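You operate a simulated robot arm through the tools that you are given. There is no shell and no other tool. Be economical: measure what you need, move in short steps, check, and stop when the job is done.

Carry out the task below with a simulated robot arm. There is one attempt and no reset: what you move stays moved.

## Task
Prove the red button, then run the ribbed cage down to its buffers.
Fine: switch on, red button in, green button tried dead, red button out again; switch off at the end.

The check looks at the end state, three seconds after you hand in, the way a careful person would. Anything else that was tipped, shoved, dropped, spilled or broken makes it a failure.

## Robot
A 6-joint arm with a two-finger parallel gripper, fixed in place. Base frame: the origin is at the foot of the arm, x ahead of it, y to its left, z up; the work surface is at about z = 921. Readings come in mm, degrees, newtons and seconds.
With the tool pointing down near the work surface it reaches from about 240 to 660 mm from the base axis. Its first joint turns from -66.0 to 66.0 degrees. Payload 2.9 kg.
The tool frame sits at the grasp point between the pads (the TCP): z along the fingers, y along the line on which they close. The tips reach 30 mm beyond it. The gripper opens to 110 mm. The fingers are 20 mm wide and 10 mm thick; the gripper's body (48 by 112 mm) begins 55 mm behind the TCP.
Orientation is that of the tool frame in the base frame, as a unit quaternion [x, y, z, w]. With the fingers straight down and closing along the base's y, the tool's x points along the base's -x, its y along +y and its z along -z.

## Interface
- The arm moves only by the tool drive_tool. Its argument "increments" is a list of rows, each an object (a shift or turn left out is 0, a gripper value left out holds the last) with "turn": the turn, a rotation vector about the base's x, y, z in degrees, a list of three; "xyz": the shift along the base's x, y, z in mm, a list of three; "gripper": the finger opening in mm, from 0 to 110. In form: [{"turn": [ax, ay, az], "xyz": [x, y, z], "gripper": gripper}, ...]. A call has 1 to 8 rows; each row shifts and turns the commanded pose from where the row before left it. A row lasts 0.2 s, in which the tool goes at most 50 mm and 8.6 degrees; a call with a longer step from one row to the next is refused whole, and so is a gripper value outside its range. Where a pose cannot be reached the arm comes as near as it can. A force on the tool above 90 N (or 10 N above the force at the start of the call, whichever is more), or a blocked arm, ends the call early, and 0.2 s more pass. The fingers move at their own pace (about 108 mm/s each) and stop on an object; they squeeze with about 28 N. The grip force told is the motor's: it shows also when the fingers shut on nothing. Time passes only in rows, and 0.2 s behind the last, so rows that do not move let the fingers close. The reply holds the time, the measured pose of the TCP, the force on the tool along the base axes, the opening and the grip force, in the units named above and with some noise.
- Cameras (640 x 400 px; columns grow to the right, rows downward): "scene" is fixed at [75.2, 425.8, 1395.4]; the picture's right is [-0.81, -0.58, 0.00], its down [-0.27, 0.38, -0.88] and it looks along [0.51, -0.72, -0.47] (base axes); focal length 338 px, centre (320, 200). "wrist" rides on the gripper at [-36, 0, -57] in the tool frame; the picture's right is [0.00, -1.00, 0.00], its down [0.97, 0.00, -0.24] and it looks along [0.24, 0.00, 0.97] (tool axes); focal length 218 px, centre (320, 200).
- camera(camera): a new picture of that camera. No time passes.
- measure_at(camera, pixels): for up to 12 pixels [column, row] of the newest picture of that camera ("zoom" is the newest enlarged one), the place [x, y, z] in the base frame of the surface seen there, good to about 2 mm. No time passes.
- enlarge(camera, box): a new picture of the part [left, top, right, bottom] of that camera's present view, enlarged. No time passes.
- finish_job(): hands the job in; it is judged then, once.

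Work in short steps. Measure before you move; look again where a grasp or a placing could have gone wrong, and mend it. You have 80 turns and 54 pictures in all, those below and enlarged ones among them. Open the gripper and draw the arm clear of the work before you hand the job in, unless the task says otherwise; then end with one line.

The tools are called as a command line: name --argument value ..., lists and objects as JSON in quotes. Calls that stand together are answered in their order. drive_tool: Moves the arm, as the interface text tells. Its arguments: {"type":"object","properties":{"increments":{"type":"array"}},"required":["increments"]} The other tools are called the same way: camera (camera) takes a picture; measure_at (camera, pixels) gives the place of the surface under pixels of a picture; enlarge (camera, box) takes an enlarged picture of a part of a camera's view; finish_job () hands the job in.

At the start:

```text
clock: 0.0
tool_pos: [427.5, 87.6, 1217.9]
ee_rot: [0.0, 1.0, 0.0, 0.0]
contact_force: [0.1, -0.2, 0.8]
opening: 110.0
gripper_force: 0.0
```

scene: 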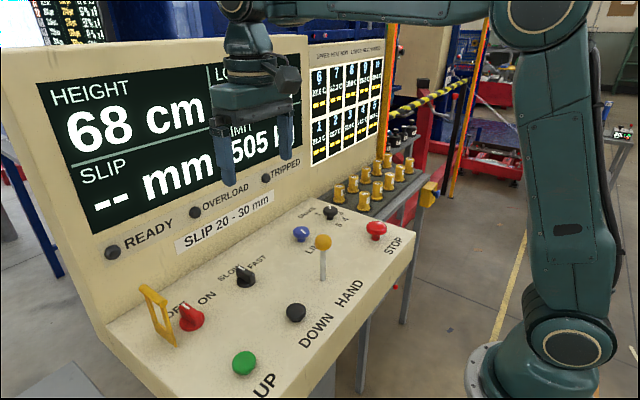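
wrist: 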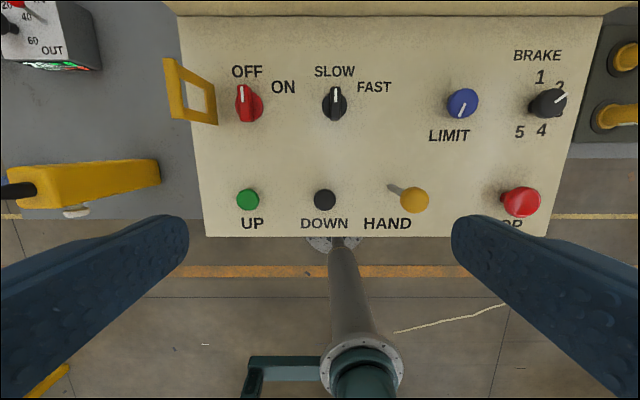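

The panel shows an OFF/ON key, SLOW/FAST, LIMIT, BRAKE, UP, DOWN, a HAND lever and STOP. I'll take closer looks at these before moving.

enlarge --camera "wrist" --box '[160, 40, 400, 240]'

enlarge --camera "wrist" --box '[380, 40, 640, 240]'

enlarge --camera "scene" --box '[300, 30, 450, 220]'

enlarge --camera "wrist" --box '[0, 0, 200, 230]'

measure_at --camera "wrist" --pixels '[[248, 104], [335, 102], [462, 100], [550, 100], [247, 198], [325, 199], [414, 200], [522, 202], [290, 150], [210, 90], [180, 80], [395, 188]]'

```text
2.00 times, centred on (280, 140) of wrist
```

zoom: 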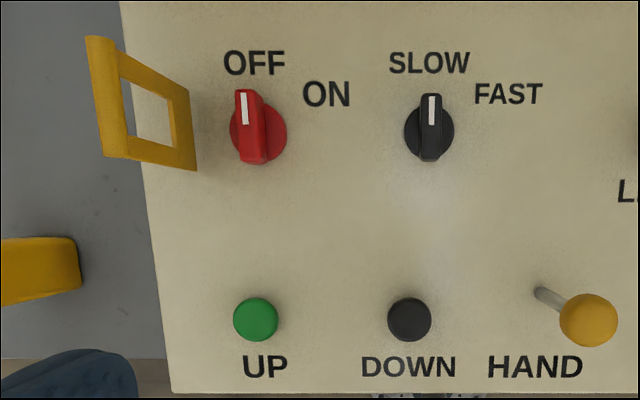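

```text
2.00 times, centred on (510, 140) of wrist
```

zoom: 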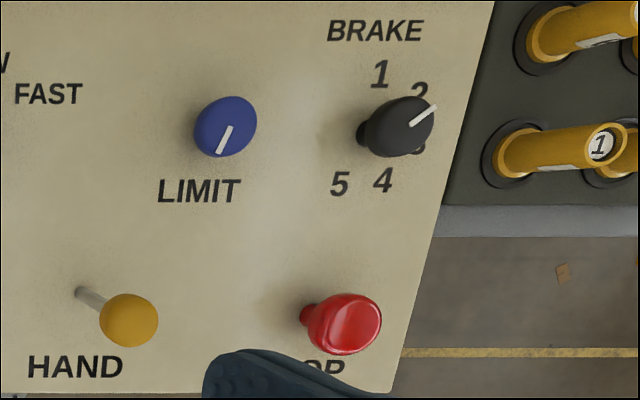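

```text
2.11 times, centred on (375, 125) of scene
```

zoom: 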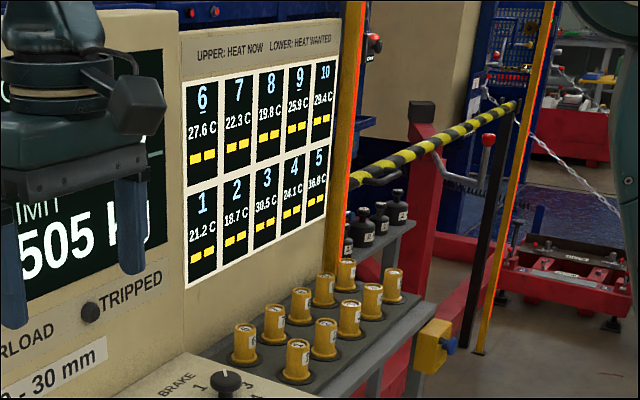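

```text
1.74 times, centred on (100, 115) of wrist
```

zoom: 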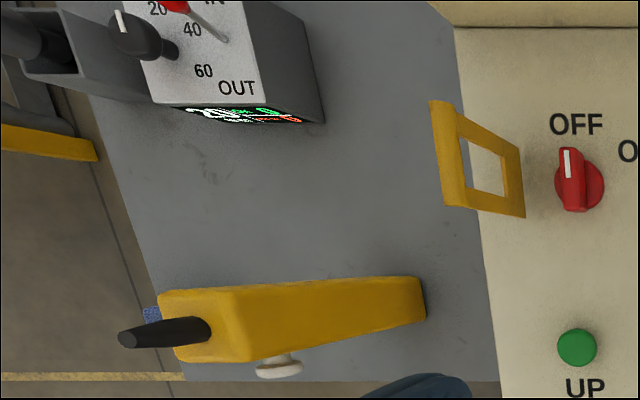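

```text
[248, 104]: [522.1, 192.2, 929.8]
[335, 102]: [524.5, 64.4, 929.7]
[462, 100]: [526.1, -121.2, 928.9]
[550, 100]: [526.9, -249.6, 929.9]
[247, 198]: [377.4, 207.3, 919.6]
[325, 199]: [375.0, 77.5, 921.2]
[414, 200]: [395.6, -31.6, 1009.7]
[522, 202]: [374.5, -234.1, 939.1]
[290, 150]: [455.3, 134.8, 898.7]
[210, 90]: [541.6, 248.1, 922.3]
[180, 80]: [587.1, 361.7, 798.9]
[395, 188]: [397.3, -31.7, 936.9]
```

The red button is the STOP mushroom at about [374,-234,939]. I still need to find the cage and check the display and lamps, so I'll look at the scene again.

enlarge --camera "scene" --box '[380, 0, 640, 200]'

enlarge --camera "scene" --box '[30, 40, 310, 260]'

measure_at --camera "scene" --pixels '[[430, 100], [470, 85], [400, 60], [490, 135], [428, 192], [380, 190], [160, 40], [480, 150], [350, 20], [20, 20], [570, 200], [500, 90]]'

```text
2.00 times, centred on (510, 100) of scene
```

zoom: 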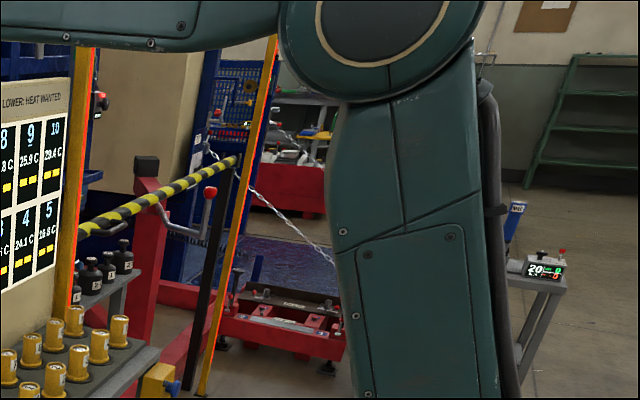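

```text
1.82 times, centred on (170, 150) of scene
```

zoom: 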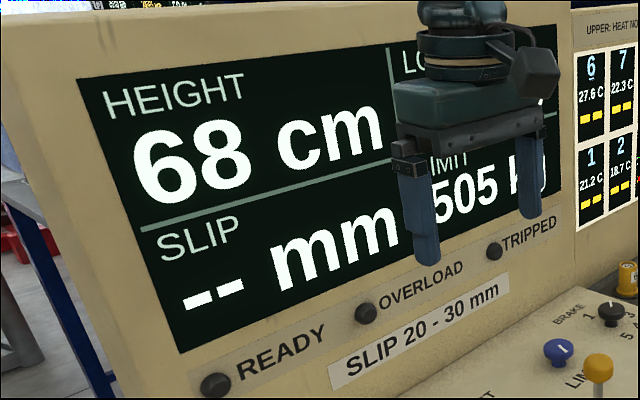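

```text
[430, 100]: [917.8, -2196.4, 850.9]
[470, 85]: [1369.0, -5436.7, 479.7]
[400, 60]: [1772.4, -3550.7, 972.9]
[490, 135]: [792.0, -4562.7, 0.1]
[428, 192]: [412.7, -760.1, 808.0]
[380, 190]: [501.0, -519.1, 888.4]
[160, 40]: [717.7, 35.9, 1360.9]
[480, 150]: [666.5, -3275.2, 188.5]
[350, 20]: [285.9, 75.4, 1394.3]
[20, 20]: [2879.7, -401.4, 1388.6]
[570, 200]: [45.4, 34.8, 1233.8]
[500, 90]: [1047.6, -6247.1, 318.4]
```

The gripper hides part of the display, and the panel seems slightly sloped. I'll measure the panel surface around the controls and the yellow guard frame.

measure_at --camera "wrist" --pixels '[[248, 140], [222, 110], [275, 110], [335, 140], [300, 205], [275, 195], [480, 190], [470, 215], [170, 65], [190, 85], [208, 120], [243, 90]]'

enlarge --camera "scene" --box '[120, 190, 320, 400]'

```text
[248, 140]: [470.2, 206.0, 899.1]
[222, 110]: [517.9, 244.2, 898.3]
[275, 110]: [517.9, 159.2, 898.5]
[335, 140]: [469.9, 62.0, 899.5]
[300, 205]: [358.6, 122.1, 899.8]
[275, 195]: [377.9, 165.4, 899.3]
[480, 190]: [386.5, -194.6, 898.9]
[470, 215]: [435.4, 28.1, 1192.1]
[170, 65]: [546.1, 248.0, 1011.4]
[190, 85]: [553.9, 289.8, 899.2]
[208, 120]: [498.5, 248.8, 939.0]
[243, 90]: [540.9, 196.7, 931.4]
```

```text
1.90 times, centred on (220, 295) of scene
```

zoom: 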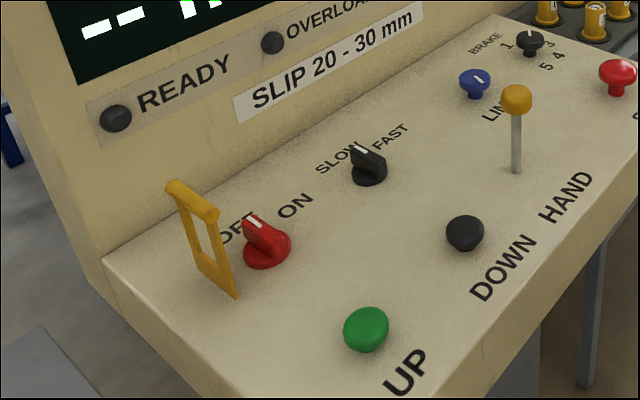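

The panel is flat at z≈899. The guard frame at y≈248 rises to about z 1011, so the gripper body must not overhang it. I'll close the gripper, yaw by -90° and move near the switch for a closer look.

drive_tool --increments '[{"turn": [0, 0, -8.5], "gripper": 0}, {"turn": [0, 0, -8.5], "xyz": [5, 10, -10]}, {"turn": [0, 0, -8.5], "xyz": [5, 10, -10]}, {"turn": [0, 0, -8.5], "xyz": [5, 10, -10]}, {"turn": [0, 0, -8.5], "xyz": [5, 10, -10]}, {"turn": [0, 0, -8.5], "xyz": [5, 10, -10]}, {"turn": [0, 0, -8.5], "xyz": [5, 10, -10]}, {"turn": [0, 0, -8.5], "xyz": [5, 10, -10]}]'

drive_tool --increments '[{"turn": [0, 0, -8.5]}, {"turn": [0, 0, -8.5], "xyz": [0, 0, -10]}, {"turn": [0, 0, -5], "xyz": [0, 0, -10]}, {"xyz": [0, 0, -20]}]'

camera --camera "wrist"

camera --camera "scene"

```text
clock: 1.8
tool_pos: [462.0, 156.9, 1148.0]
ee_rot: [0.56, 0.828, -0.001, 0.0]
contact_force: [0.3, -0.6, 0.3]
opening: 0.0
gripper_force: 28.5
```

```text
clock: 2.8
tool_pos: [462.4, 158.0, 1105.6]
ee_rot: [0.708, 0.706, 0.0, 0.0]
contact_force: [-0.9, 0.1, -0.9]
opening: 0.0
gripper_force: 27.8
```

```text
44 pictures are left
```

wrist: 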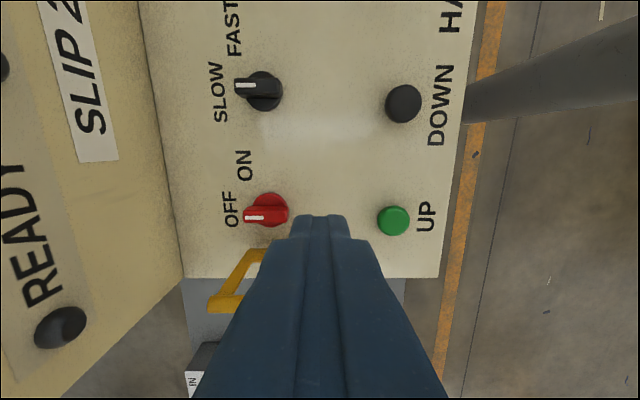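

```text
43 pictures are left
```

scene: 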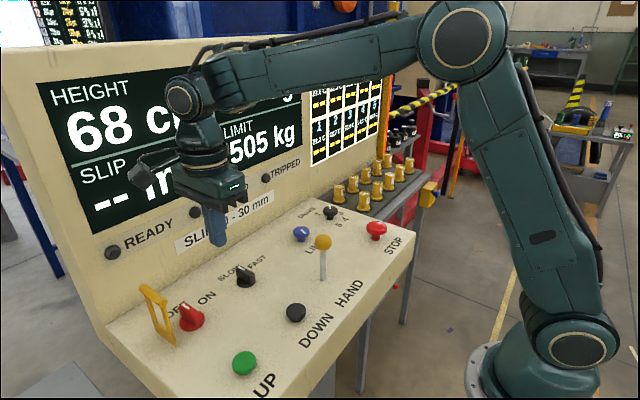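

The switch bar now shows at px (265,212) in the wrist view. I'll measure its ends, the SLOW knob, and the back wall.

measure_at --camera "wrist" --pixels '[[250, 216], [262, 216], [280, 213], [286, 212], [270, 197], [258, 222], [180, 230], [160, 150], [120, 250], [393, 218], [403, 102], [240, 285]]'

enlarge --camera "wrist" --box '[220, 160, 320, 240]'

```text
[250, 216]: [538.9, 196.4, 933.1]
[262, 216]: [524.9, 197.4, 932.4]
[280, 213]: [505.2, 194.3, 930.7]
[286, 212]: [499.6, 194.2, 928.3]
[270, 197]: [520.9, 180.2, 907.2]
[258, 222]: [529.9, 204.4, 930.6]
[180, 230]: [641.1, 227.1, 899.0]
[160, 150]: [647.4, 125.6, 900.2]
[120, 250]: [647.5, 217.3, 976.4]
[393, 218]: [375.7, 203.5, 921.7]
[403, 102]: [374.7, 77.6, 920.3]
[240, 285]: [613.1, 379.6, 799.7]
```

```text
5.00 times, centred on (270, 200) of wrist
```

zoom: 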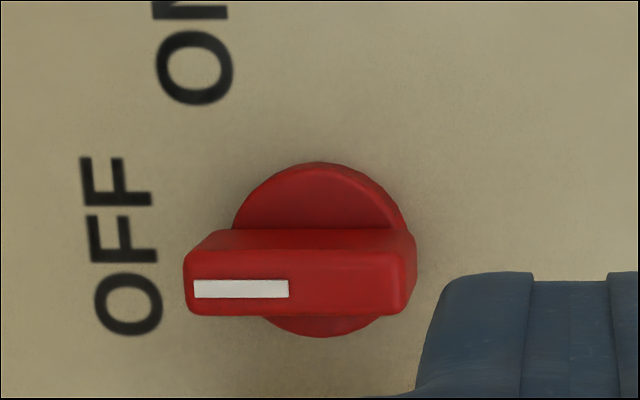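

The switch bar spans x≈497–545 at y≈196±8, with its top at z≈932 and its centre near (521,197). I'll lower the closed tip to the -y side of its near end at (503,172), tips at about z 915.

drive_tool --increments '[{"xyz": [20, 7, -40]}, {"xyz": [20, 7, -40]}, {"xyz": [0, 0, -40]}, {"xyz": [0, 0, -25]}, {"xyz": [0, 0, -14]}]'

camera --camera "wrist"

```text
clock: 4.0
tool_pos: [502.3, 172.8, 950.8]
ee_rot: [0.707, 0.707, 0.0, -0.002]
contact_force: [0.2, 0.7, 0.3]
opening: 0.0
gripper_force: 28.1
```

```text
41 pictures are left
```

wrist: 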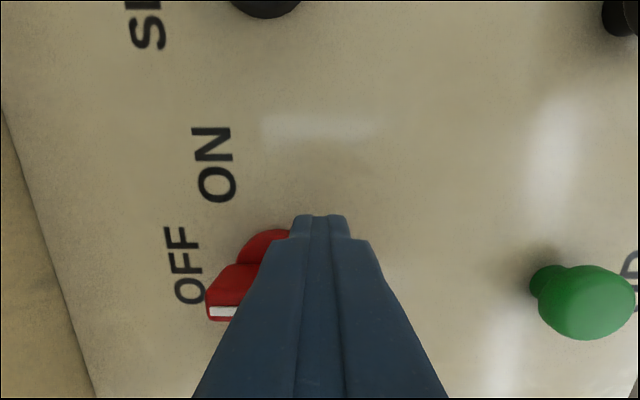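

The tip sits beside the bar's near end. I'll sweep it +y along an arc to turn the bar clockwise toward ON, then look at the result.

drive_tool --increments '[{"xyz": [-1, 5, -1]}, {"xyz": [-1, 5, 0]}, {"xyz": [-1, 5, 0]}, {"xyz": [-1, 5, 0]}, {"xyz": [-1, 5, 0]}, {"xyz": [-0.5, 3, 0]}]'

camera --camera "wrist"

camera --camera "scene"

```text
clock: 5.4
tool_pos: [498.4, 199.0, 947.4]
ee_rot: [0.707, 0.707, 0.0, 0.0]
contact_force: [-0.3, -0.4, 1.5]
opening: 0.0
gripper_force: 28.2
```

```text
40 pictures are left
```

wrist: 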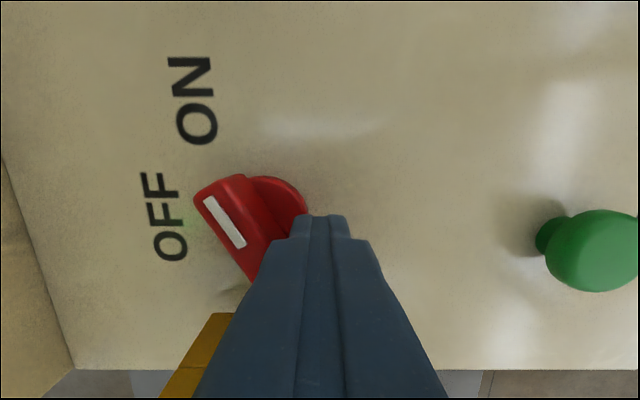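

```text
39 pictures are left
```

scene: 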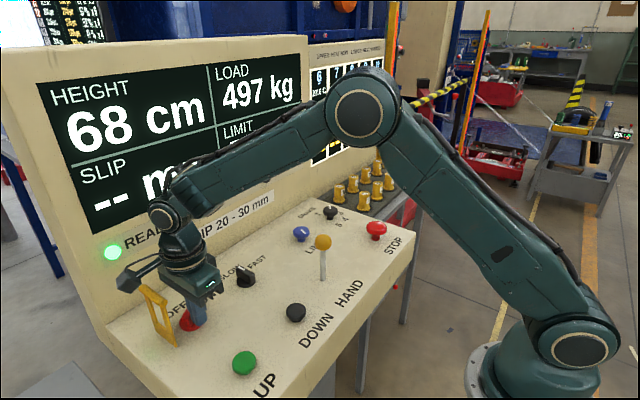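

READY is lit, LOAD reads 497 kg and the marker points at ON. I'll back off, rise, and go toward the STOP button with clearance over the HAND lever (top z≈1010).

drive_tool --increments '[{"xyz": [-3, -4, 0]}, {"xyz": [0, 0, 30]}, {"xyz": [0, 0, 40]}, {"xyz": [0, 0, 40]}, {"xyz": [-20, -40, 30]}, {"xyz": [-20, -45, 0]}, {"xyz": [-20, -45, 0]}, {"xyz": [-15, -45, 0]}]'

drive_tool --increments '[{"xyz": [-10, -45, 0]}, {"xyz": [-10, -45, 0]}, {"xyz": [-10, -45, 0]}, {"xyz": [-10, -45, 0]}, {"xyz": [0, -35, 0], "gripper": 0}]'

camera --camera "wrist"

camera --camera "scene"

```text
refused: row 5 steps farther than a row can; nothing moved
```

```text
clock: 6.7
tool_pos: [457.3, 4.5, 949.0]
ee_rot: [0.699, 0.715, 0.006, -0.006]
contact_force: [1.0, 26.7, 3.2]
opening: 0.3
gripper_force: 28.1
stopped in row 5: the force on the tool passed its limit (the readings are from after the stop); the commanded pose is now the measured one
```

```text
38 pictures are left
```

wrist: 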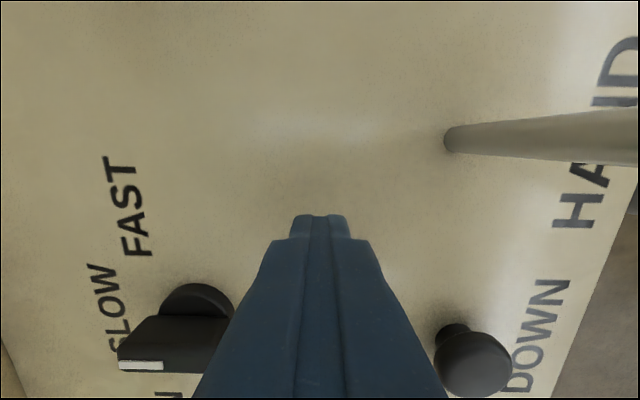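

```text
37 pictures are left
```

scene: 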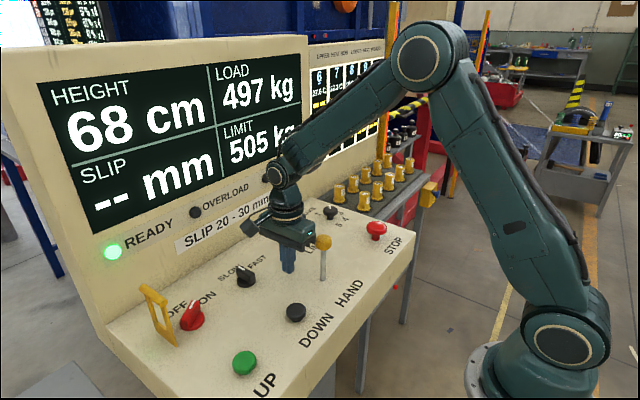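

The first call was refused and the second one ran anyway at low height. The tool touched something near the HAND lever, force +27 N in y. The display is unchanged. I'll back off in +y, go straight up, and inspect before anything else.

drive_tool --increments '[{"xyz": [2, 12, 0]}, {"xyz": [0, 0, 30]}, {"xyz": [0, 0, 40]}, {"xyz": [0, 0, 40]}, {"xyz": [0, 0, 40]}]'

camera --camera "wrist"

camera --camera "scene"

```text
clock: 7.9
tool_pos: [458.6, 10.7, 1101.3]
ee_rot: [0.701, 0.714, 0.005, -0.006]
contact_force: [0.1, 0.5, -0.3]
opening: 0.2
gripper_force: 27.9
```

```text
36 pictures are left
```

wrist: 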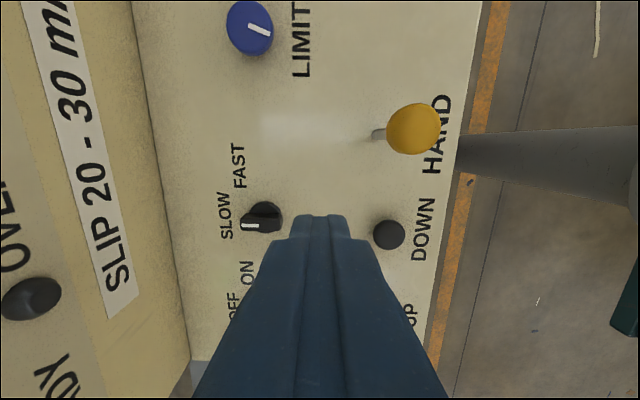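

```text
35 pictures are left
```

scene: 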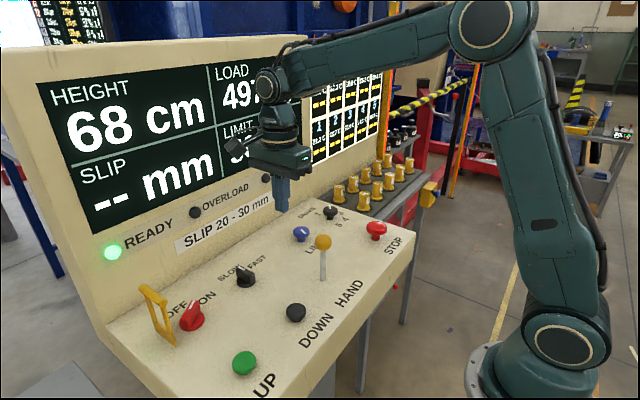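

The lever, SLOW knob and display are unchanged, so no harm is visible. I'll verify the lever position and, at this safe height, move over the STOP button.

measure_at --camera "wrist" --pixels '[[412, 128], [262, 220], [388, 234], [250, 28]]'

drive_tool --increments '[{"xyz": [-14, -40, 0]}, {"xyz": [-14, -40, 0]}, {"xyz": [-14, -40, 0]}, {"xyz": [-14, -40, 0]}, {"xyz": [-14, -40, 0]}, {"xyz": [-14, -15, 0]}]'

camera --camera "wrist"

```text
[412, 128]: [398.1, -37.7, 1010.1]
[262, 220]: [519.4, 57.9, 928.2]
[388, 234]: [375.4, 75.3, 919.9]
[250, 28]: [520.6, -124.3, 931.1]
```

```text
clock: 9.3
tool_pos: [375.3, -204.2, 1099.1]
ee_rot: [0.7, 0.714, 0.006, -0.007]
contact_force: [-0.9, -0.1, -0.2]
opening: 0.1
gripper_force: 27.5
```

```text
34 pictures are left
```

wrist: 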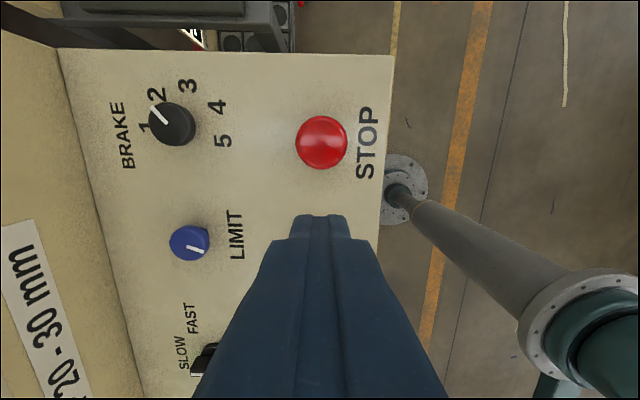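

STOP is at px (321,142). I'll measure its centre and edges.

measure_at --camera "wrist" --pixels '[[321, 142], [300, 142], [343, 142], [321, 121], [321, 163]]'

enlarge --camera "scene" --box '[310, 190, 420, 270]'

```text
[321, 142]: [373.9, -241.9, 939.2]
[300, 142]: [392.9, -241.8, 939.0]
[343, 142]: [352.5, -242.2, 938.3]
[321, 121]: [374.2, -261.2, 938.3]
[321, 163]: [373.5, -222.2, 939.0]
```

```text
5.00 times, centred on (365, 230) of scene
```

zoom: 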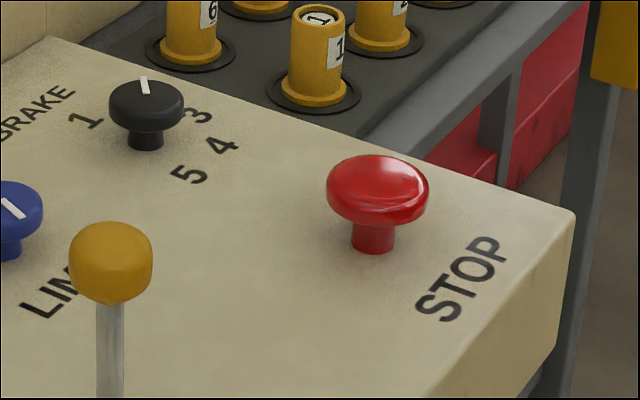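

The mushroom centre is (374,-242), top z≈939. I'll descend with closed tips and press in small steps.

drive_tool --increments '[{"xyz": [0, -37, -30]}, {"xyz": [0, 0, -45]}, {"xyz": [0, 0, -45]}, {"xyz": [0, 0, 0]}]'

drive_tool --increments '[{"xyz": [0, 0, -6]}, {"xyz": [0, 0, -4]}, {"xyz": [0, 0, -4]}, {"xyz": [0, 0, -3]}, {"xyz": [0, 0, -3]}]'

camera --camera "scene"

```text
clock: 10.3
tool_pos: [374.5, -241.1, 977.6]
ee_rot: [0.7, 0.714, 0.006, -0.006]
contact_force: [1.0, -0.5, 0.6]
opening: 0.2
gripper_force: 27.6
```

```text
clock: 11.5
tool_pos: [374.9, -239.1, 957.6]
ee_rot: [0.7, 0.714, 0.006, -0.006]
contact_force: [-0.8, 0.2, -0.1]
opening: 0.0
gripper_force: 28.2
```

```text
32 pictures are left
```

scene: 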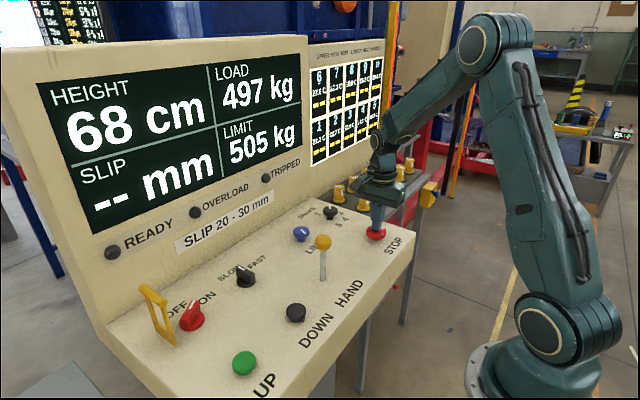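

READY has gone out and the button is pressed about 11 mm with no force left. I'll rise and check that it latched.

drive_tool --increments '[{"xyz": [0, 0, 30]}, {"xyz": [0, 0, 45]}, {"xyz": [0, 0, 45]}, {"xyz": [0, 0, 30]}]'

enlarge --camera "scene" --box '[80, 180, 420, 392]'

```text
clock: 12.5
tool_pos: [375.0, -239.9, 1108.1]
ee_rot: [0.701, 0.713, 0.006, -0.007]
contact_force: [-0.2, -0.3, 0.1]
opening: 0.3
gripper_force: 27.7
```

```text
1.88 times, centred on (250, 286) of scene
```

zoom: 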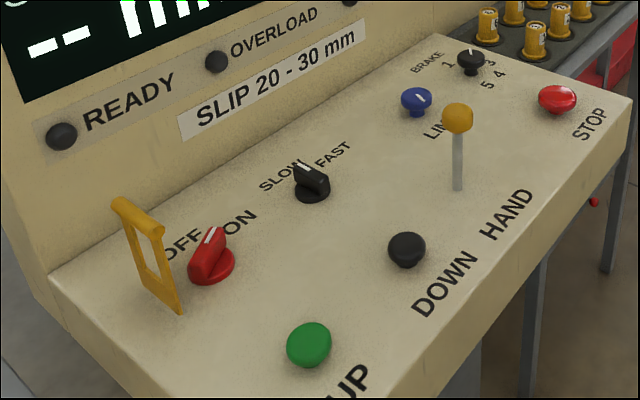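

STOP is latched down and READY is dark. Now I'll travel at height to the green button at (376,204).

drive_tool --increments '[{"xyz": [0, 48, 0]}, {"xyz": [0, 48, 0]}, {"xyz": [0, 48, 0]}, {"xyz": [0, 48, 0]}, {"xyz": [0, 48, 0]}, {"xyz": [0, 48, 0]}, {"xyz": [0, 48, 0]}, {"xyz": [0, 48, 0]}]'

drive_tool --increments '[{"xyz": [0, 44, 0]}, {"xyz": [0, 16, -40]}, {"xyz": [0, 0, -45]}, {"xyz": [0, 0, -40]}, {"xyz": [0, 0, -20]}, {"xyz": [0, 0, 0]}]'

camera --camera "scene"

```text
clock: 14.3
tool_pos: [373.9, 147.3, 1106.9]
ee_rot: [0.701, 0.713, 0.006, -0.006]
contact_force: [-0.4, 0.6, -0.7]
opening: 0.0
gripper_force: 28.1
```

```text
clock: 15.7
tool_pos: [375.7, 204.9, 962.8]
ee_rot: [0.7, 0.714, 0.006, -0.006]
contact_force: [0.3, 0.3, 0.3]
opening: 0.0
gripper_force: 28.1
```

```text
30 pictures are left
```

scene: 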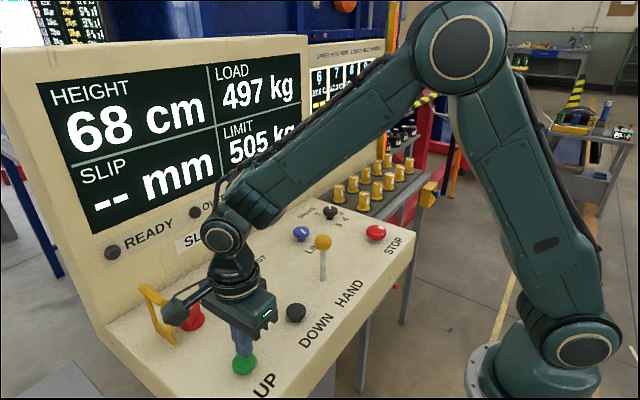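

The tips are about 11 mm above UP (top z≈921). I'll press it about 8 mm, hold, and look.

drive_tool --increments '[{"xyz": [0, 0, -8]}, {"xyz": [0, 0, -5]}, {"xyz": [0, 0, -4]}, {"xyz": [0, 0, -3]}, {"xyz": [0, 0, 0]}, {"xyz": [0, 0, 0]}]'

camera --camera "scene"

```text
clock: 17.1
tool_pos: [374.7, 205.7, 944.5]
ee_rot: [0.7, 0.714, 0.006, -0.006]
contact_force: [1.8, -0.9, 1.9]
opening: 0.2
gripper_force: 28.1
```

```text
29 pictures are left
```

scene: 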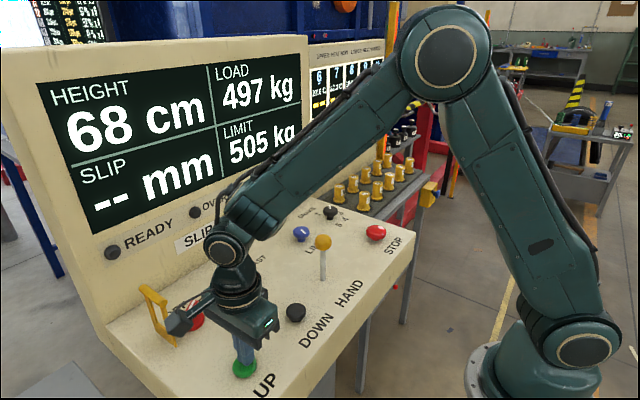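

UP is in about 6 mm and HEIGHT stays at 68. The wrist's protruding part looks near the yellow frame at px (180,318), so I'll measure the gap before pressing further.

measure_at --camera "scene" --pixels '[[172, 325], [180, 315], [186, 325], [158, 300], [166, 335], [150, 290], [243, 372]]'

```text
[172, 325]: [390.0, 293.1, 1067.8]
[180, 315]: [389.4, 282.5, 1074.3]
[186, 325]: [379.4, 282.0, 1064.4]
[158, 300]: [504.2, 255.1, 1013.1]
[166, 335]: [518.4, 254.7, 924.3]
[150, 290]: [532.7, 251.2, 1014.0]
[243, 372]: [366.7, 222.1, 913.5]
```

The gap is large (x 390 vs 504). I'll press UP further until force builds, so the trial counts, then release.

drive_tool --increments '[{"xyz": [0, 0, -3]}, {"xyz": [0, 0, -2]}, {"xyz": [0, 0, 0]}, {"xyz": [0, 0, 0]}]'

enlarge --camera "scene" --box '[30, 40, 310, 260]'

```text
clock: 18.1
tool_pos: [374.6, 204.9, 942.3]
ee_rot: [0.7, 0.714, 0.009, -0.005]
contact_force: [-14.6, -13.8, 70.5]
opening: 0.1
gripper_force: 28.0
```

```text
1.82 times, centred on (170, 150) of scene
```

zoom: 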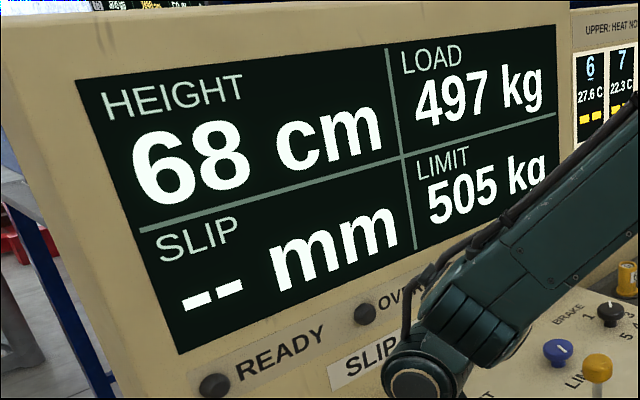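

UP is fully bottomed (70 N) and nothing moved: height is still 68 and READY is dark, so green is dead. I'll release it, rise, and go back over STOP with the gripper opening to 80 to pull the button out.

drive_tool --increments '[{"xyz": [0, 0, 10]}, {"xyz": [0, 0, 35]}, {"xyz": [0, 0, 45]}, {"xyz": [0, 0, 45]}, {"xyz": [0, 0, 40]}, {"xyz": [0, -45, 0]}, {"xyz": [0, -45, 0]}, {"xyz": [0, -45, 0]}]'

camera --camera "scene"

```text
clock: 19.9
tool_pos: [374.7, 68.3, 1115.3]
ee_rot: [0.7, 0.714, 0.006, -0.006]
contact_force: [-0.3, -0.4, 0.6]
opening: 0.0
gripper_force: 28.3
```

```text
27 pictures are left
```

scene: 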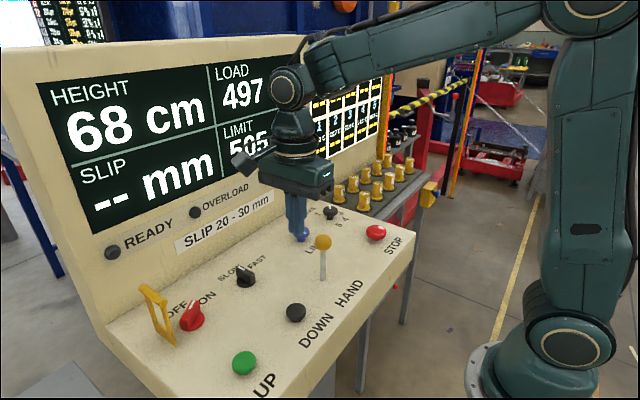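

UP is released. Now to STOP at (374,-242), opening the gripper to 80 on the way.

drive_tool --increments '[{"xyz": [0, -48, 0]}, {"xyz": [0, -48, 0]}, {"xyz": [0, -48, 0]}, {"xyz": [0, -48, 0]}, {"xyz": [0, -48, 0], "gripper": 80}, {"xyz": [0, -48, 0]}, {"xyz": [0, -22, 0]}, {"xyz": [0, 0, -40]}]'

camera --camera "wrist"

```text
clock: 21.7
tool_pos: [374.9, -241.6, 1072.9]
ee_rot: [0.7, 0.714, 0.007, -0.005]
contact_force: [-0.2, -0.6, -0.3]
opening: 79.9
gripper_force: 0.1
```

```text
26 pictures are left
```

wrist: 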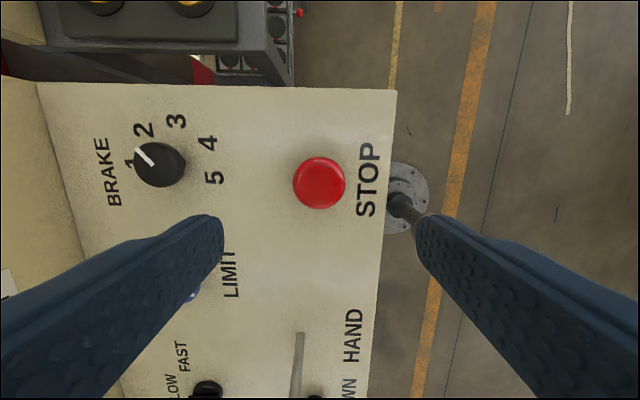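

The fingers straddle the button (px 319, midway between 222 and 418). I'll descend to TCP z≈941 and close.

drive_tool --increments '[{"xyz": [0, 0, -45]}, {"xyz": [0, 0, -45]}, {"xyz": [0, 0, -30]}, {"xyz": [0, 0, -12]}, {"gripper": 30}, {"gripper": 30}, {"gripper": 30}]'

```text
clock: 23.3
tool_pos: [375.4, -241.1, 942.0]
ee_rot: [0.7, 0.714, 0.006, -0.007]
contact_force: [-6.5, -1.0, -0.5]
opening: 50.3
gripper_force: 45.4
```

Gripped the head at 50 mm with about 45 N. I'll pull up slowly.

drive_tool --increments '[{"xyz": [0, 0, 3]}, {"xyz": [0, 0, 4]}, {"xyz": [0, 0, 4]}, {"xyz": [0, 0, 2]}]'

camera --camera "scene"

```text
clock: 24.3
tool_pos: [374.8, -240.8, 954.2]
ee_rot: [0.701, 0.713, 0.004, -0.006]
contact_force: [-7.5, -7.3, -10.3]
opening: 50.4
gripper_force: 44.7
```

```text
25 pictures are left
```

scene: 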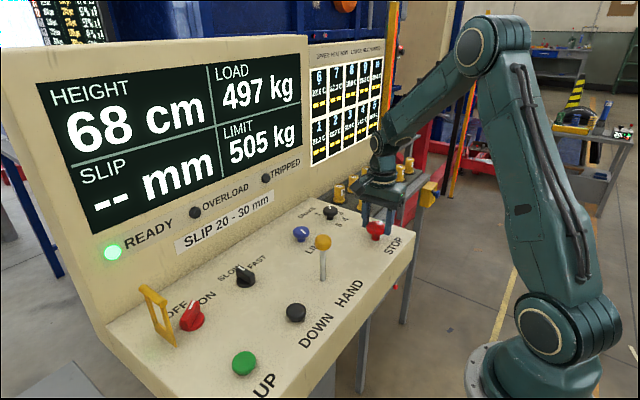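

READY is lit again, so STOP is out. I'll release, rise clear, close the fingers and head for DOWN at (375,77).

drive_tool --increments '[{"gripper": 80}, {"gripper": 80}, {"xyz": [0, 0, 40]}, {"xyz": [0, 0, 45]}, {"xyz": [0, 0, 45]}, {"xyz": [0, 0, 32]}, {"gripper": 0}, {"gripper": 0}]'

enlarge --camera "scene" --box '[80, 180, 420, 392]'

```text
clock: 26.1
tool_pos: [375.5, -239.4, 1117.2]
ee_rot: [0.7, 0.714, 0.006, -0.007]
contact_force: [0.4, 0.2, 0.4]
opening: 0.2
gripper_force: 28.5
```

```text
1.88 times, centred on (250, 286) of scene
```

zoom: 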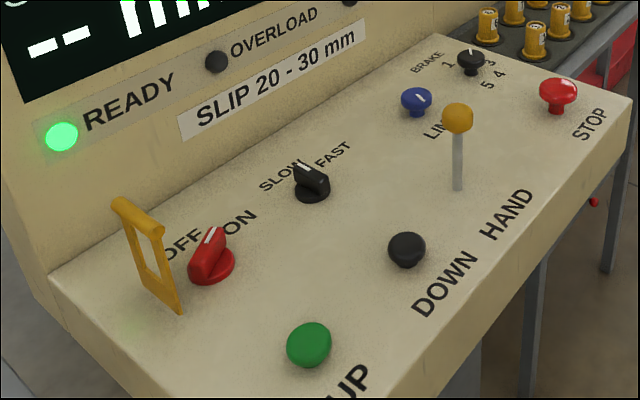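

STOP is up and READY is on. I'll move over DOWN and lower the tips to about 10 mm above it.

drive_tool --increments '[{"xyz": [0, 48, 0]}, {"xyz": [0, 48, 0]}, {"xyz": [0, 48, 0]}, {"xyz": [0, 48, 0]}, {"xyz": [0, 48, 0]}, {"xyz": [0, 48, 0]}, {"xyz": [0, 29, 0]}, {"xyz": [0, 0, -30]}]'

drive_tool --increments '[{"xyz": [0, 0, -45]}, {"xyz": [0, 0, -45]}, {"xyz": [0, 0, -35]}, {"xyz": [0, 0, 0]}]'

```text
clock: 27.9
tool_pos: [374.4, 78.8, 1085.7]
ee_rot: [0.701, 0.714, 0.006, -0.007]
contact_force: [-0.4, -0.3, 0.0]
opening: 0.0
gripper_force: 27.4
```

```text
clock: 28.9
tool_pos: [373.3, 78.7, 961.2]
ee_rot: [0.7, 0.714, 0.006, -0.006]
contact_force: [-0.6, 0.2, 0.1]
opening: 0.1
gripper_force: 28.2
```

I'll press DOWN to about z 944, as with UP, and hold while I check the display.

drive_tool --increments '[{"xyz": [0, 0, -8]}, {"xyz": [0, 0, -6]}, {"xyz": [0, 0, -4]}, {"xyz": [0, 0, -2]}, {"xyz": [0, 0, 0]}]'

camera --camera "scene"

```text
clock: 30.1
tool_pos: [376.0, 78.4, 943.1]
ee_rot: [0.7, 0.714, 0.008, -0.006]
contact_force: [-14.2, 5.2, 50.8]
opening: 0.0
gripper_force: 28.1
```

```text
23 pictures are left
```

scene: 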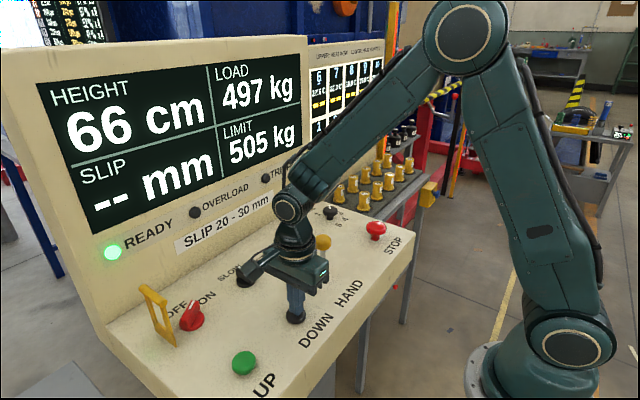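

HEIGHT is falling (66 cm) with the button held. I'll keep holding and watch the rate.

drive_tool --increments '[{}, {}, {}, {}, {}, {}, {}, {}]'

drive_tool --increments '[{}, {}, {}, {}, {}, {}, {}, {}]'

camera --camera "scene"

```text
clock: 31.9
tool_pos: [375.0, 78.4, 943.6]
ee_rot: [0.7, 0.714, 0.008, -0.004]
contact_force: [-11.7, 10.9, 52.1]
opening: 0.0
gripper_force: 27.9
```

```text
clock: 33.7
tool_pos: [374.0, 77.1, 943.5]
ee_rot: [0.7, 0.714, 0.008, -0.004]
contact_force: [-9.8, 11.5, 51.2]
opening: 0.0
gripper_force: 27.6
```

```text
22 pictures are left
```

scene: 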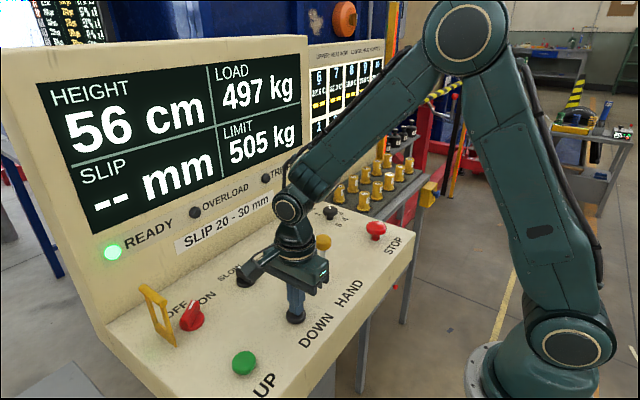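

It drops about 2.8 cm/s, so roughly 20 s remain. I'll hold for about 14 s in idle rows, then check.

drive_tool --increments '[{}, {}, {}, {}, {}, {}, {}, {}]'

drive_tool --increments '[{}, {}, {}, {}, {}, {}, {}, {}]'

drive_tool --increments '[{}, {}, {}, {}, {}, {}, {}, {}]'

drive_tool --increments '[{}, {}, {}, {}, {}, {}, {}, {}]'

drive_tool --increments '[{}, {}, {}, {}, {}, {}, {}, {}]'

drive_tool --increments '[{}, {}, {}, {}, {}, {}, {}, {}]'

drive_tool --increments '[{}, {}, {}, {}, {}, {}, {}, {}]'

camera --camera "scene"

```text
clock: 35.5
tool_pos: [375.3, 78.2, 942.9]
ee_rot: [0.7, 0.714, 0.008, -0.005]
contact_force: [-8.8, 9.9, 50.0]
opening: 0.1
gripper_force: 28.3
```

```text
clock: 37.3
tool_pos: [375.2, 78.0, 944.1]
ee_rot: [0.7, 0.714, 0.008, -0.005]
contact_force: [-7.8, 10.3, 50.9]
opening: 0.2
gripper_force: 28.5
```

```text
clock: 39.1
tool_pos: [374.4, 78.0, 943.2]
ee_rot: [0.7, 0.714, 0.009, -0.004]
contact_force: [-7.1, 8.3, 50.5]
opening: 0.0
gripper_force: 28.0
```

```text
clock: 40.9
tool_pos: [375.6, 78.3, 943.4]
ee_rot: [0.7, 0.714, 0.008, -0.005]
contact_force: [-7.1, 6.7, 50.7]
opening: 0.2
gripper_force: 27.7
```

```text
clock: 42.7
tool_pos: [374.5, 77.1, 942.4]
ee_rot: [0.7, 0.714, 0.008, -0.005]
contact_force: [-6.6, 6.4, 50.0]
opening: 0.0
gripper_force: 28.4
```

```text
clock: 44.5
tool_pos: [375.4, 76.6, 943.5]
ee_rot: [0.7, 0.714, 0.008, -0.004]
contact_force: [-6.8, 4.8, 49.6]
opening: 0.2
gripper_force: 28.2
```

```text
clock: 46.3
tool_pos: [374.7, 78.1, 942.7]
ee_rot: [0.701, 0.713, 0.008, -0.004]
contact_force: [-5.1, 3.9, 50.1]
opening: 0.1
gripper_force: 27.4
```

```text
21 pictures are left
```

scene: 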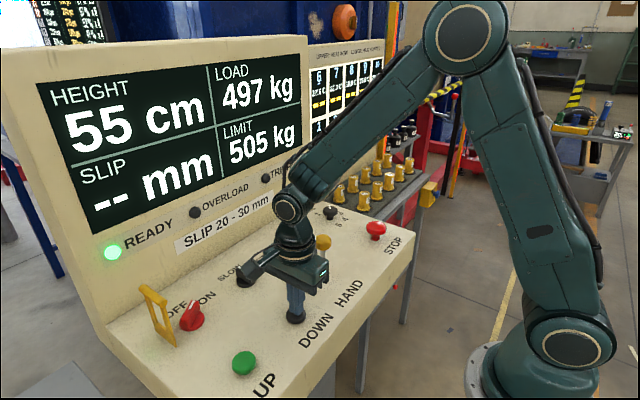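

HEIGHT has stopped at 55 with LOAD 497 and READY still lit. I need to know whether it's on the buffers or held up, so I'll enlarge the background where the cage is visible.

enlarge --camera "scene" --box '[270, 0, 410, 90]'

measure_at --camera "scene" --pixels '[[345, 20], [320, 15], [250, 15], [372, 60], [180, 20], [395, 20]]'

enlarge --camera "scene" --box '[30, 40, 310, 260]'

```text
4.44 times, centred on (340, 45) of scene
```

zoom: 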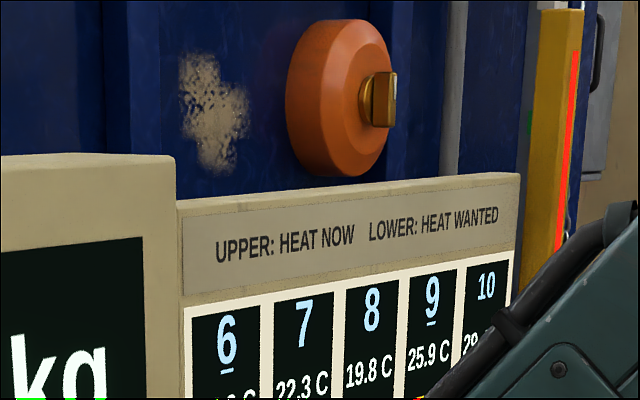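

```text
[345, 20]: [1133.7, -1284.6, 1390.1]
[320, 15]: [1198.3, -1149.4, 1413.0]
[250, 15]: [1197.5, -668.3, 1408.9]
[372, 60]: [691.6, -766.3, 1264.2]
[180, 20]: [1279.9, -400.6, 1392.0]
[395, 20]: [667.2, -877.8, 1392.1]
```

```text
1.82 times, centred on (170, 150) of scene
```

zoom: 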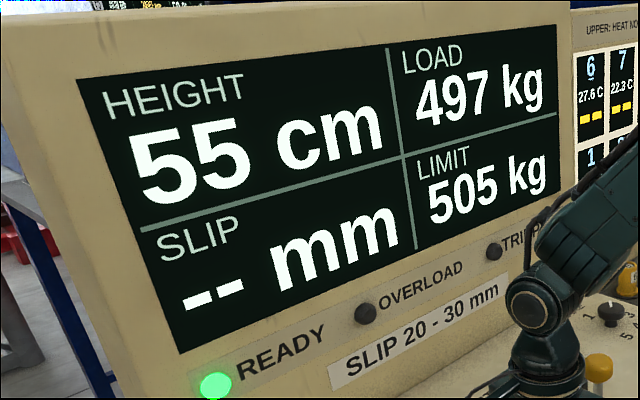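

The blue cage (ribbed side, orange fitting at z≈1390) has come down with the display and halted at 55. I'll release DOWN, press it again, and see whether the height changes.

drive_tool --increments '[{"xyz": [0, 0, 10]}, {"xyz": [0, 0, 5]}, {}, {"xyz": [0, 0, -5]}, {"xyz": [0, 0, -10]}, {}, {}, {}]'

camera --camera "scene"

```text
clock: 48.1
tool_pos: [375.4, 78.2, 944.4]
ee_rot: [0.7, 0.714, 0.008, -0.004]
contact_force: [-16.0, -2.4, 54.2]
opening: 0.0
gripper_force: 28.6
```

```text
18 pictures are left
```

scene: 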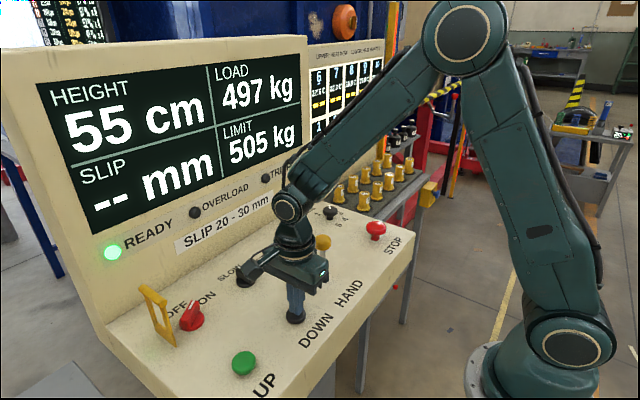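

DOWN no longer lowers it, so it's either at a limit or on the buffers. I'll release, rise, and tilt the wrist camera forward over the console to look at the foot of the cage.

drive_tool --increments '[{"xyz": [0, 0, 15]}, {"xyz": [0, 0, 40]}, {"xyz": [0, 0, 48]}, {"xyz": [0, 0, 48]}, {"xyz": [0, 0, 48]}, {"xyz": [0, 0, 48]}, {"xyz": [0, 0, 48]}, {"xyz": [0, 0, 48]}]'

drive_tool --increments '[{"xyz": [0, -10, 48]}, {"xyz": [10, -10, 45], "turn": [0, -8, 0]}, {"xyz": [10, -10, 45], "turn": [0, -8, 0]}, {"xyz": [10, -10, 45], "turn": [0, -8, 0]}, {"xyz": [20, -10, 40], "turn": [0, -8, 0]}, {"xyz": [20, -10, 30], "turn": [0, -8, 0]}]'

camera --camera "wrist"

```text
clock: 49.9
tool_pos: [377.5, 77.2, 1286.8]
ee_rot: [0.697, 0.717, 0.005, -0.006]
contact_force: [-0.5, -0.8, 0.1]
opening: 0.0
gripper_force: 28.1
```

```text
clock: 51.3
tool_pos: [434.1, 17.7, 1516.1]
ee_rot: [0.656, 0.673, 0.245, 0.239]
contact_force: [-0.2, -0.1, 0.1]
opening: 0.0
gripper_force: 27.4
out of reach, approached as far as the arm can: row 5, 6
```

```text
17 pictures are left
```

wrist: 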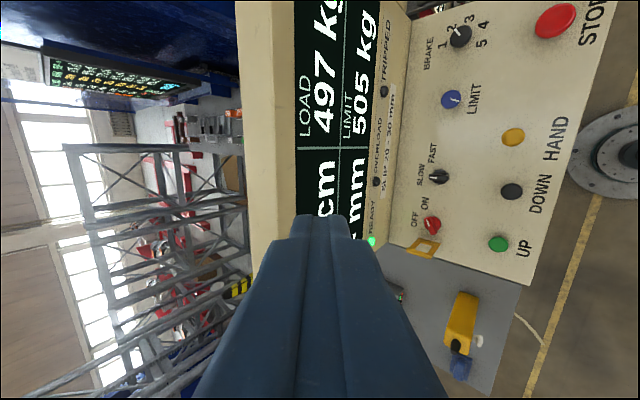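

The view clears the console top. The blue cage is at the top edge, toward -y. I'll move toward -y and yaw that way for a look at it.

drive_tool --increments '[{"xyz": [0, -45, 0], "turn": [0, 0, -8]}, {"xyz": [0, -45, 0], "turn": [0, 0, -8]}, {"xyz": [0, -45, 0], "turn": [0, 0, -8]}, {"xyz": [-10, -45, 0], "turn": [0, 0, -8]}]'

camera --camera "wrist"

```text
clock: 52.3
tool_pos: [418.2, -157.3, 1504.2]
ee_rot: [0.817, 0.465, 0.17, 0.297]
contact_force: [0.1, -2.0, -0.2]
opening: 0.0
gripper_force: 28.2
out of reach, approached as far as the arm can: row 2, 3, 4
```

```text
16 pictures are left
```

wrist: 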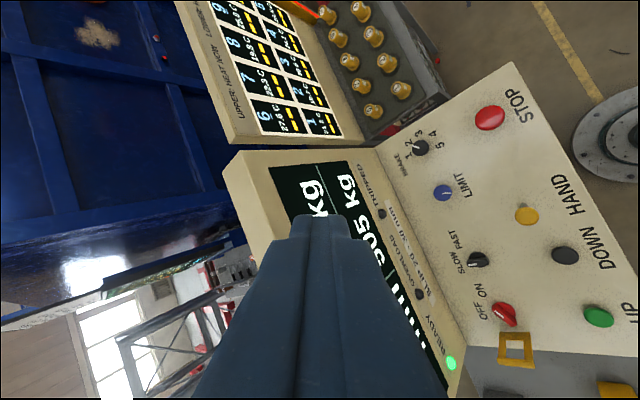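

The blue ribbed body shows at left. I'll enlarge that part and measure where its lower parts are.

enlarge --camera "wrist" --box '[0, 0, 260, 350]'

measure_at --camera "wrist" --pixels '[[205, 150], [215, 190], [225, 235], [180, 60], [100, 150], [30, 60], [30, 150], [30, 230], [120, 275], [230, 265], [95, 35], [215, 245]]'

```text
1.14 times, centred on (130, 175) of wrist
```

zoom: 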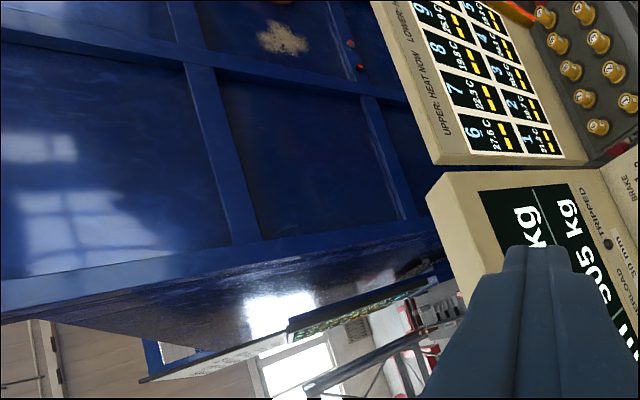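

```text
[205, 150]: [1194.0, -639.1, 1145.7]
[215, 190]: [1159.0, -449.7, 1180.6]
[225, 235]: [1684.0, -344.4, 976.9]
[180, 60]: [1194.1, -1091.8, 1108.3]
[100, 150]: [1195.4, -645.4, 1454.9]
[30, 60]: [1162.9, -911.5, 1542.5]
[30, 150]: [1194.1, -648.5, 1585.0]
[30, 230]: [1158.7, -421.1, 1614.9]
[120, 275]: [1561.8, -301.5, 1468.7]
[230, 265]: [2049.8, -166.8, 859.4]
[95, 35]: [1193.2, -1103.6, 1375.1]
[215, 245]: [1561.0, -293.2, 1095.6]
```

The blue ribbed body is the cage, since its orange fitting moved down. The console hides its foot. I'll enlarge the scene view right of the heat panel, where something below might show.

enlarge --camera "scene" --box '[300, 0, 480, 250]'

```text
1.60 times, centred on (390, 125) of scene
```

zoom: 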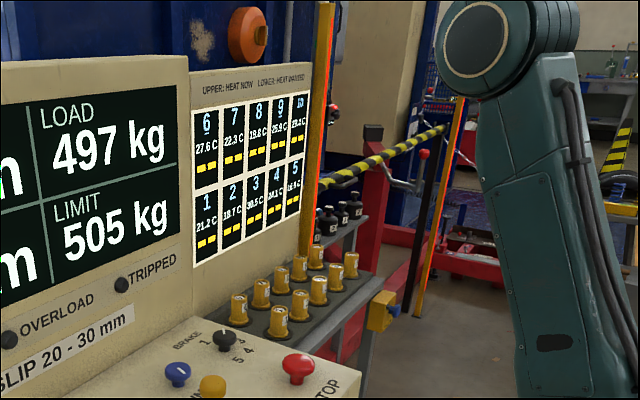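

I'll swing to the right side of the panel, lower, and look past the heat panel at the cage foot.

drive_tool --increments '[{"xyz": [-25, -30, -15]}, {"xyz": [-25, -35, -15]}, {"xyz": [-20, -38, -15]}, {"xyz": [-20, -38, -20]}, {"xyz": [-10, -38, -25]}, {"xyz": [-10, -38, -25]}, {"xyz": [-10, -35, -25], "turn": [0, 0, -8]}, {"xyz": [-10, -35, -25], "turn": [0, 0, -7]}]'

drive_tool --increments '[{"xyz": [0, -25, -35], "turn": [-3.1, -7.6, 0]}, {"xyz": [0, -20, -35], "turn": [-3.1, -7.6, 0]}, {"xyz": [0, -20, -35], "turn": [-3.1, -7.6, 0]}]'

camera --camera "wrist"

```text
clock: 54.1
tool_pos: [297.6, -461.8, 1374.2]
ee_rot: [0.87, 0.355, 0.13, 0.316]
contact_force: [-0.4, -0.6, 0.4]
opening: 0.2
gripper_force: 28.1
out of reach, approached as far as the arm can: row 5, 6, 7, 8
```

```text
clock: 54.9
tool_pos: [297.4, -490.7, 1366.3]
ee_rot: [0.861, 0.342, 0.165, 0.339]
contact_force: [-0.4, 0.4, -0.3]
opening: 0.0
gripper_force: 28.2
out of reach, approached as far as the arm can: row 1, 2, 3
```

```text
13 pictures are left
```

wrist: 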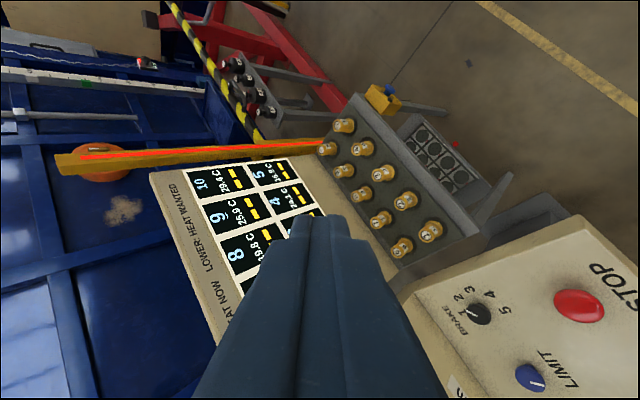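

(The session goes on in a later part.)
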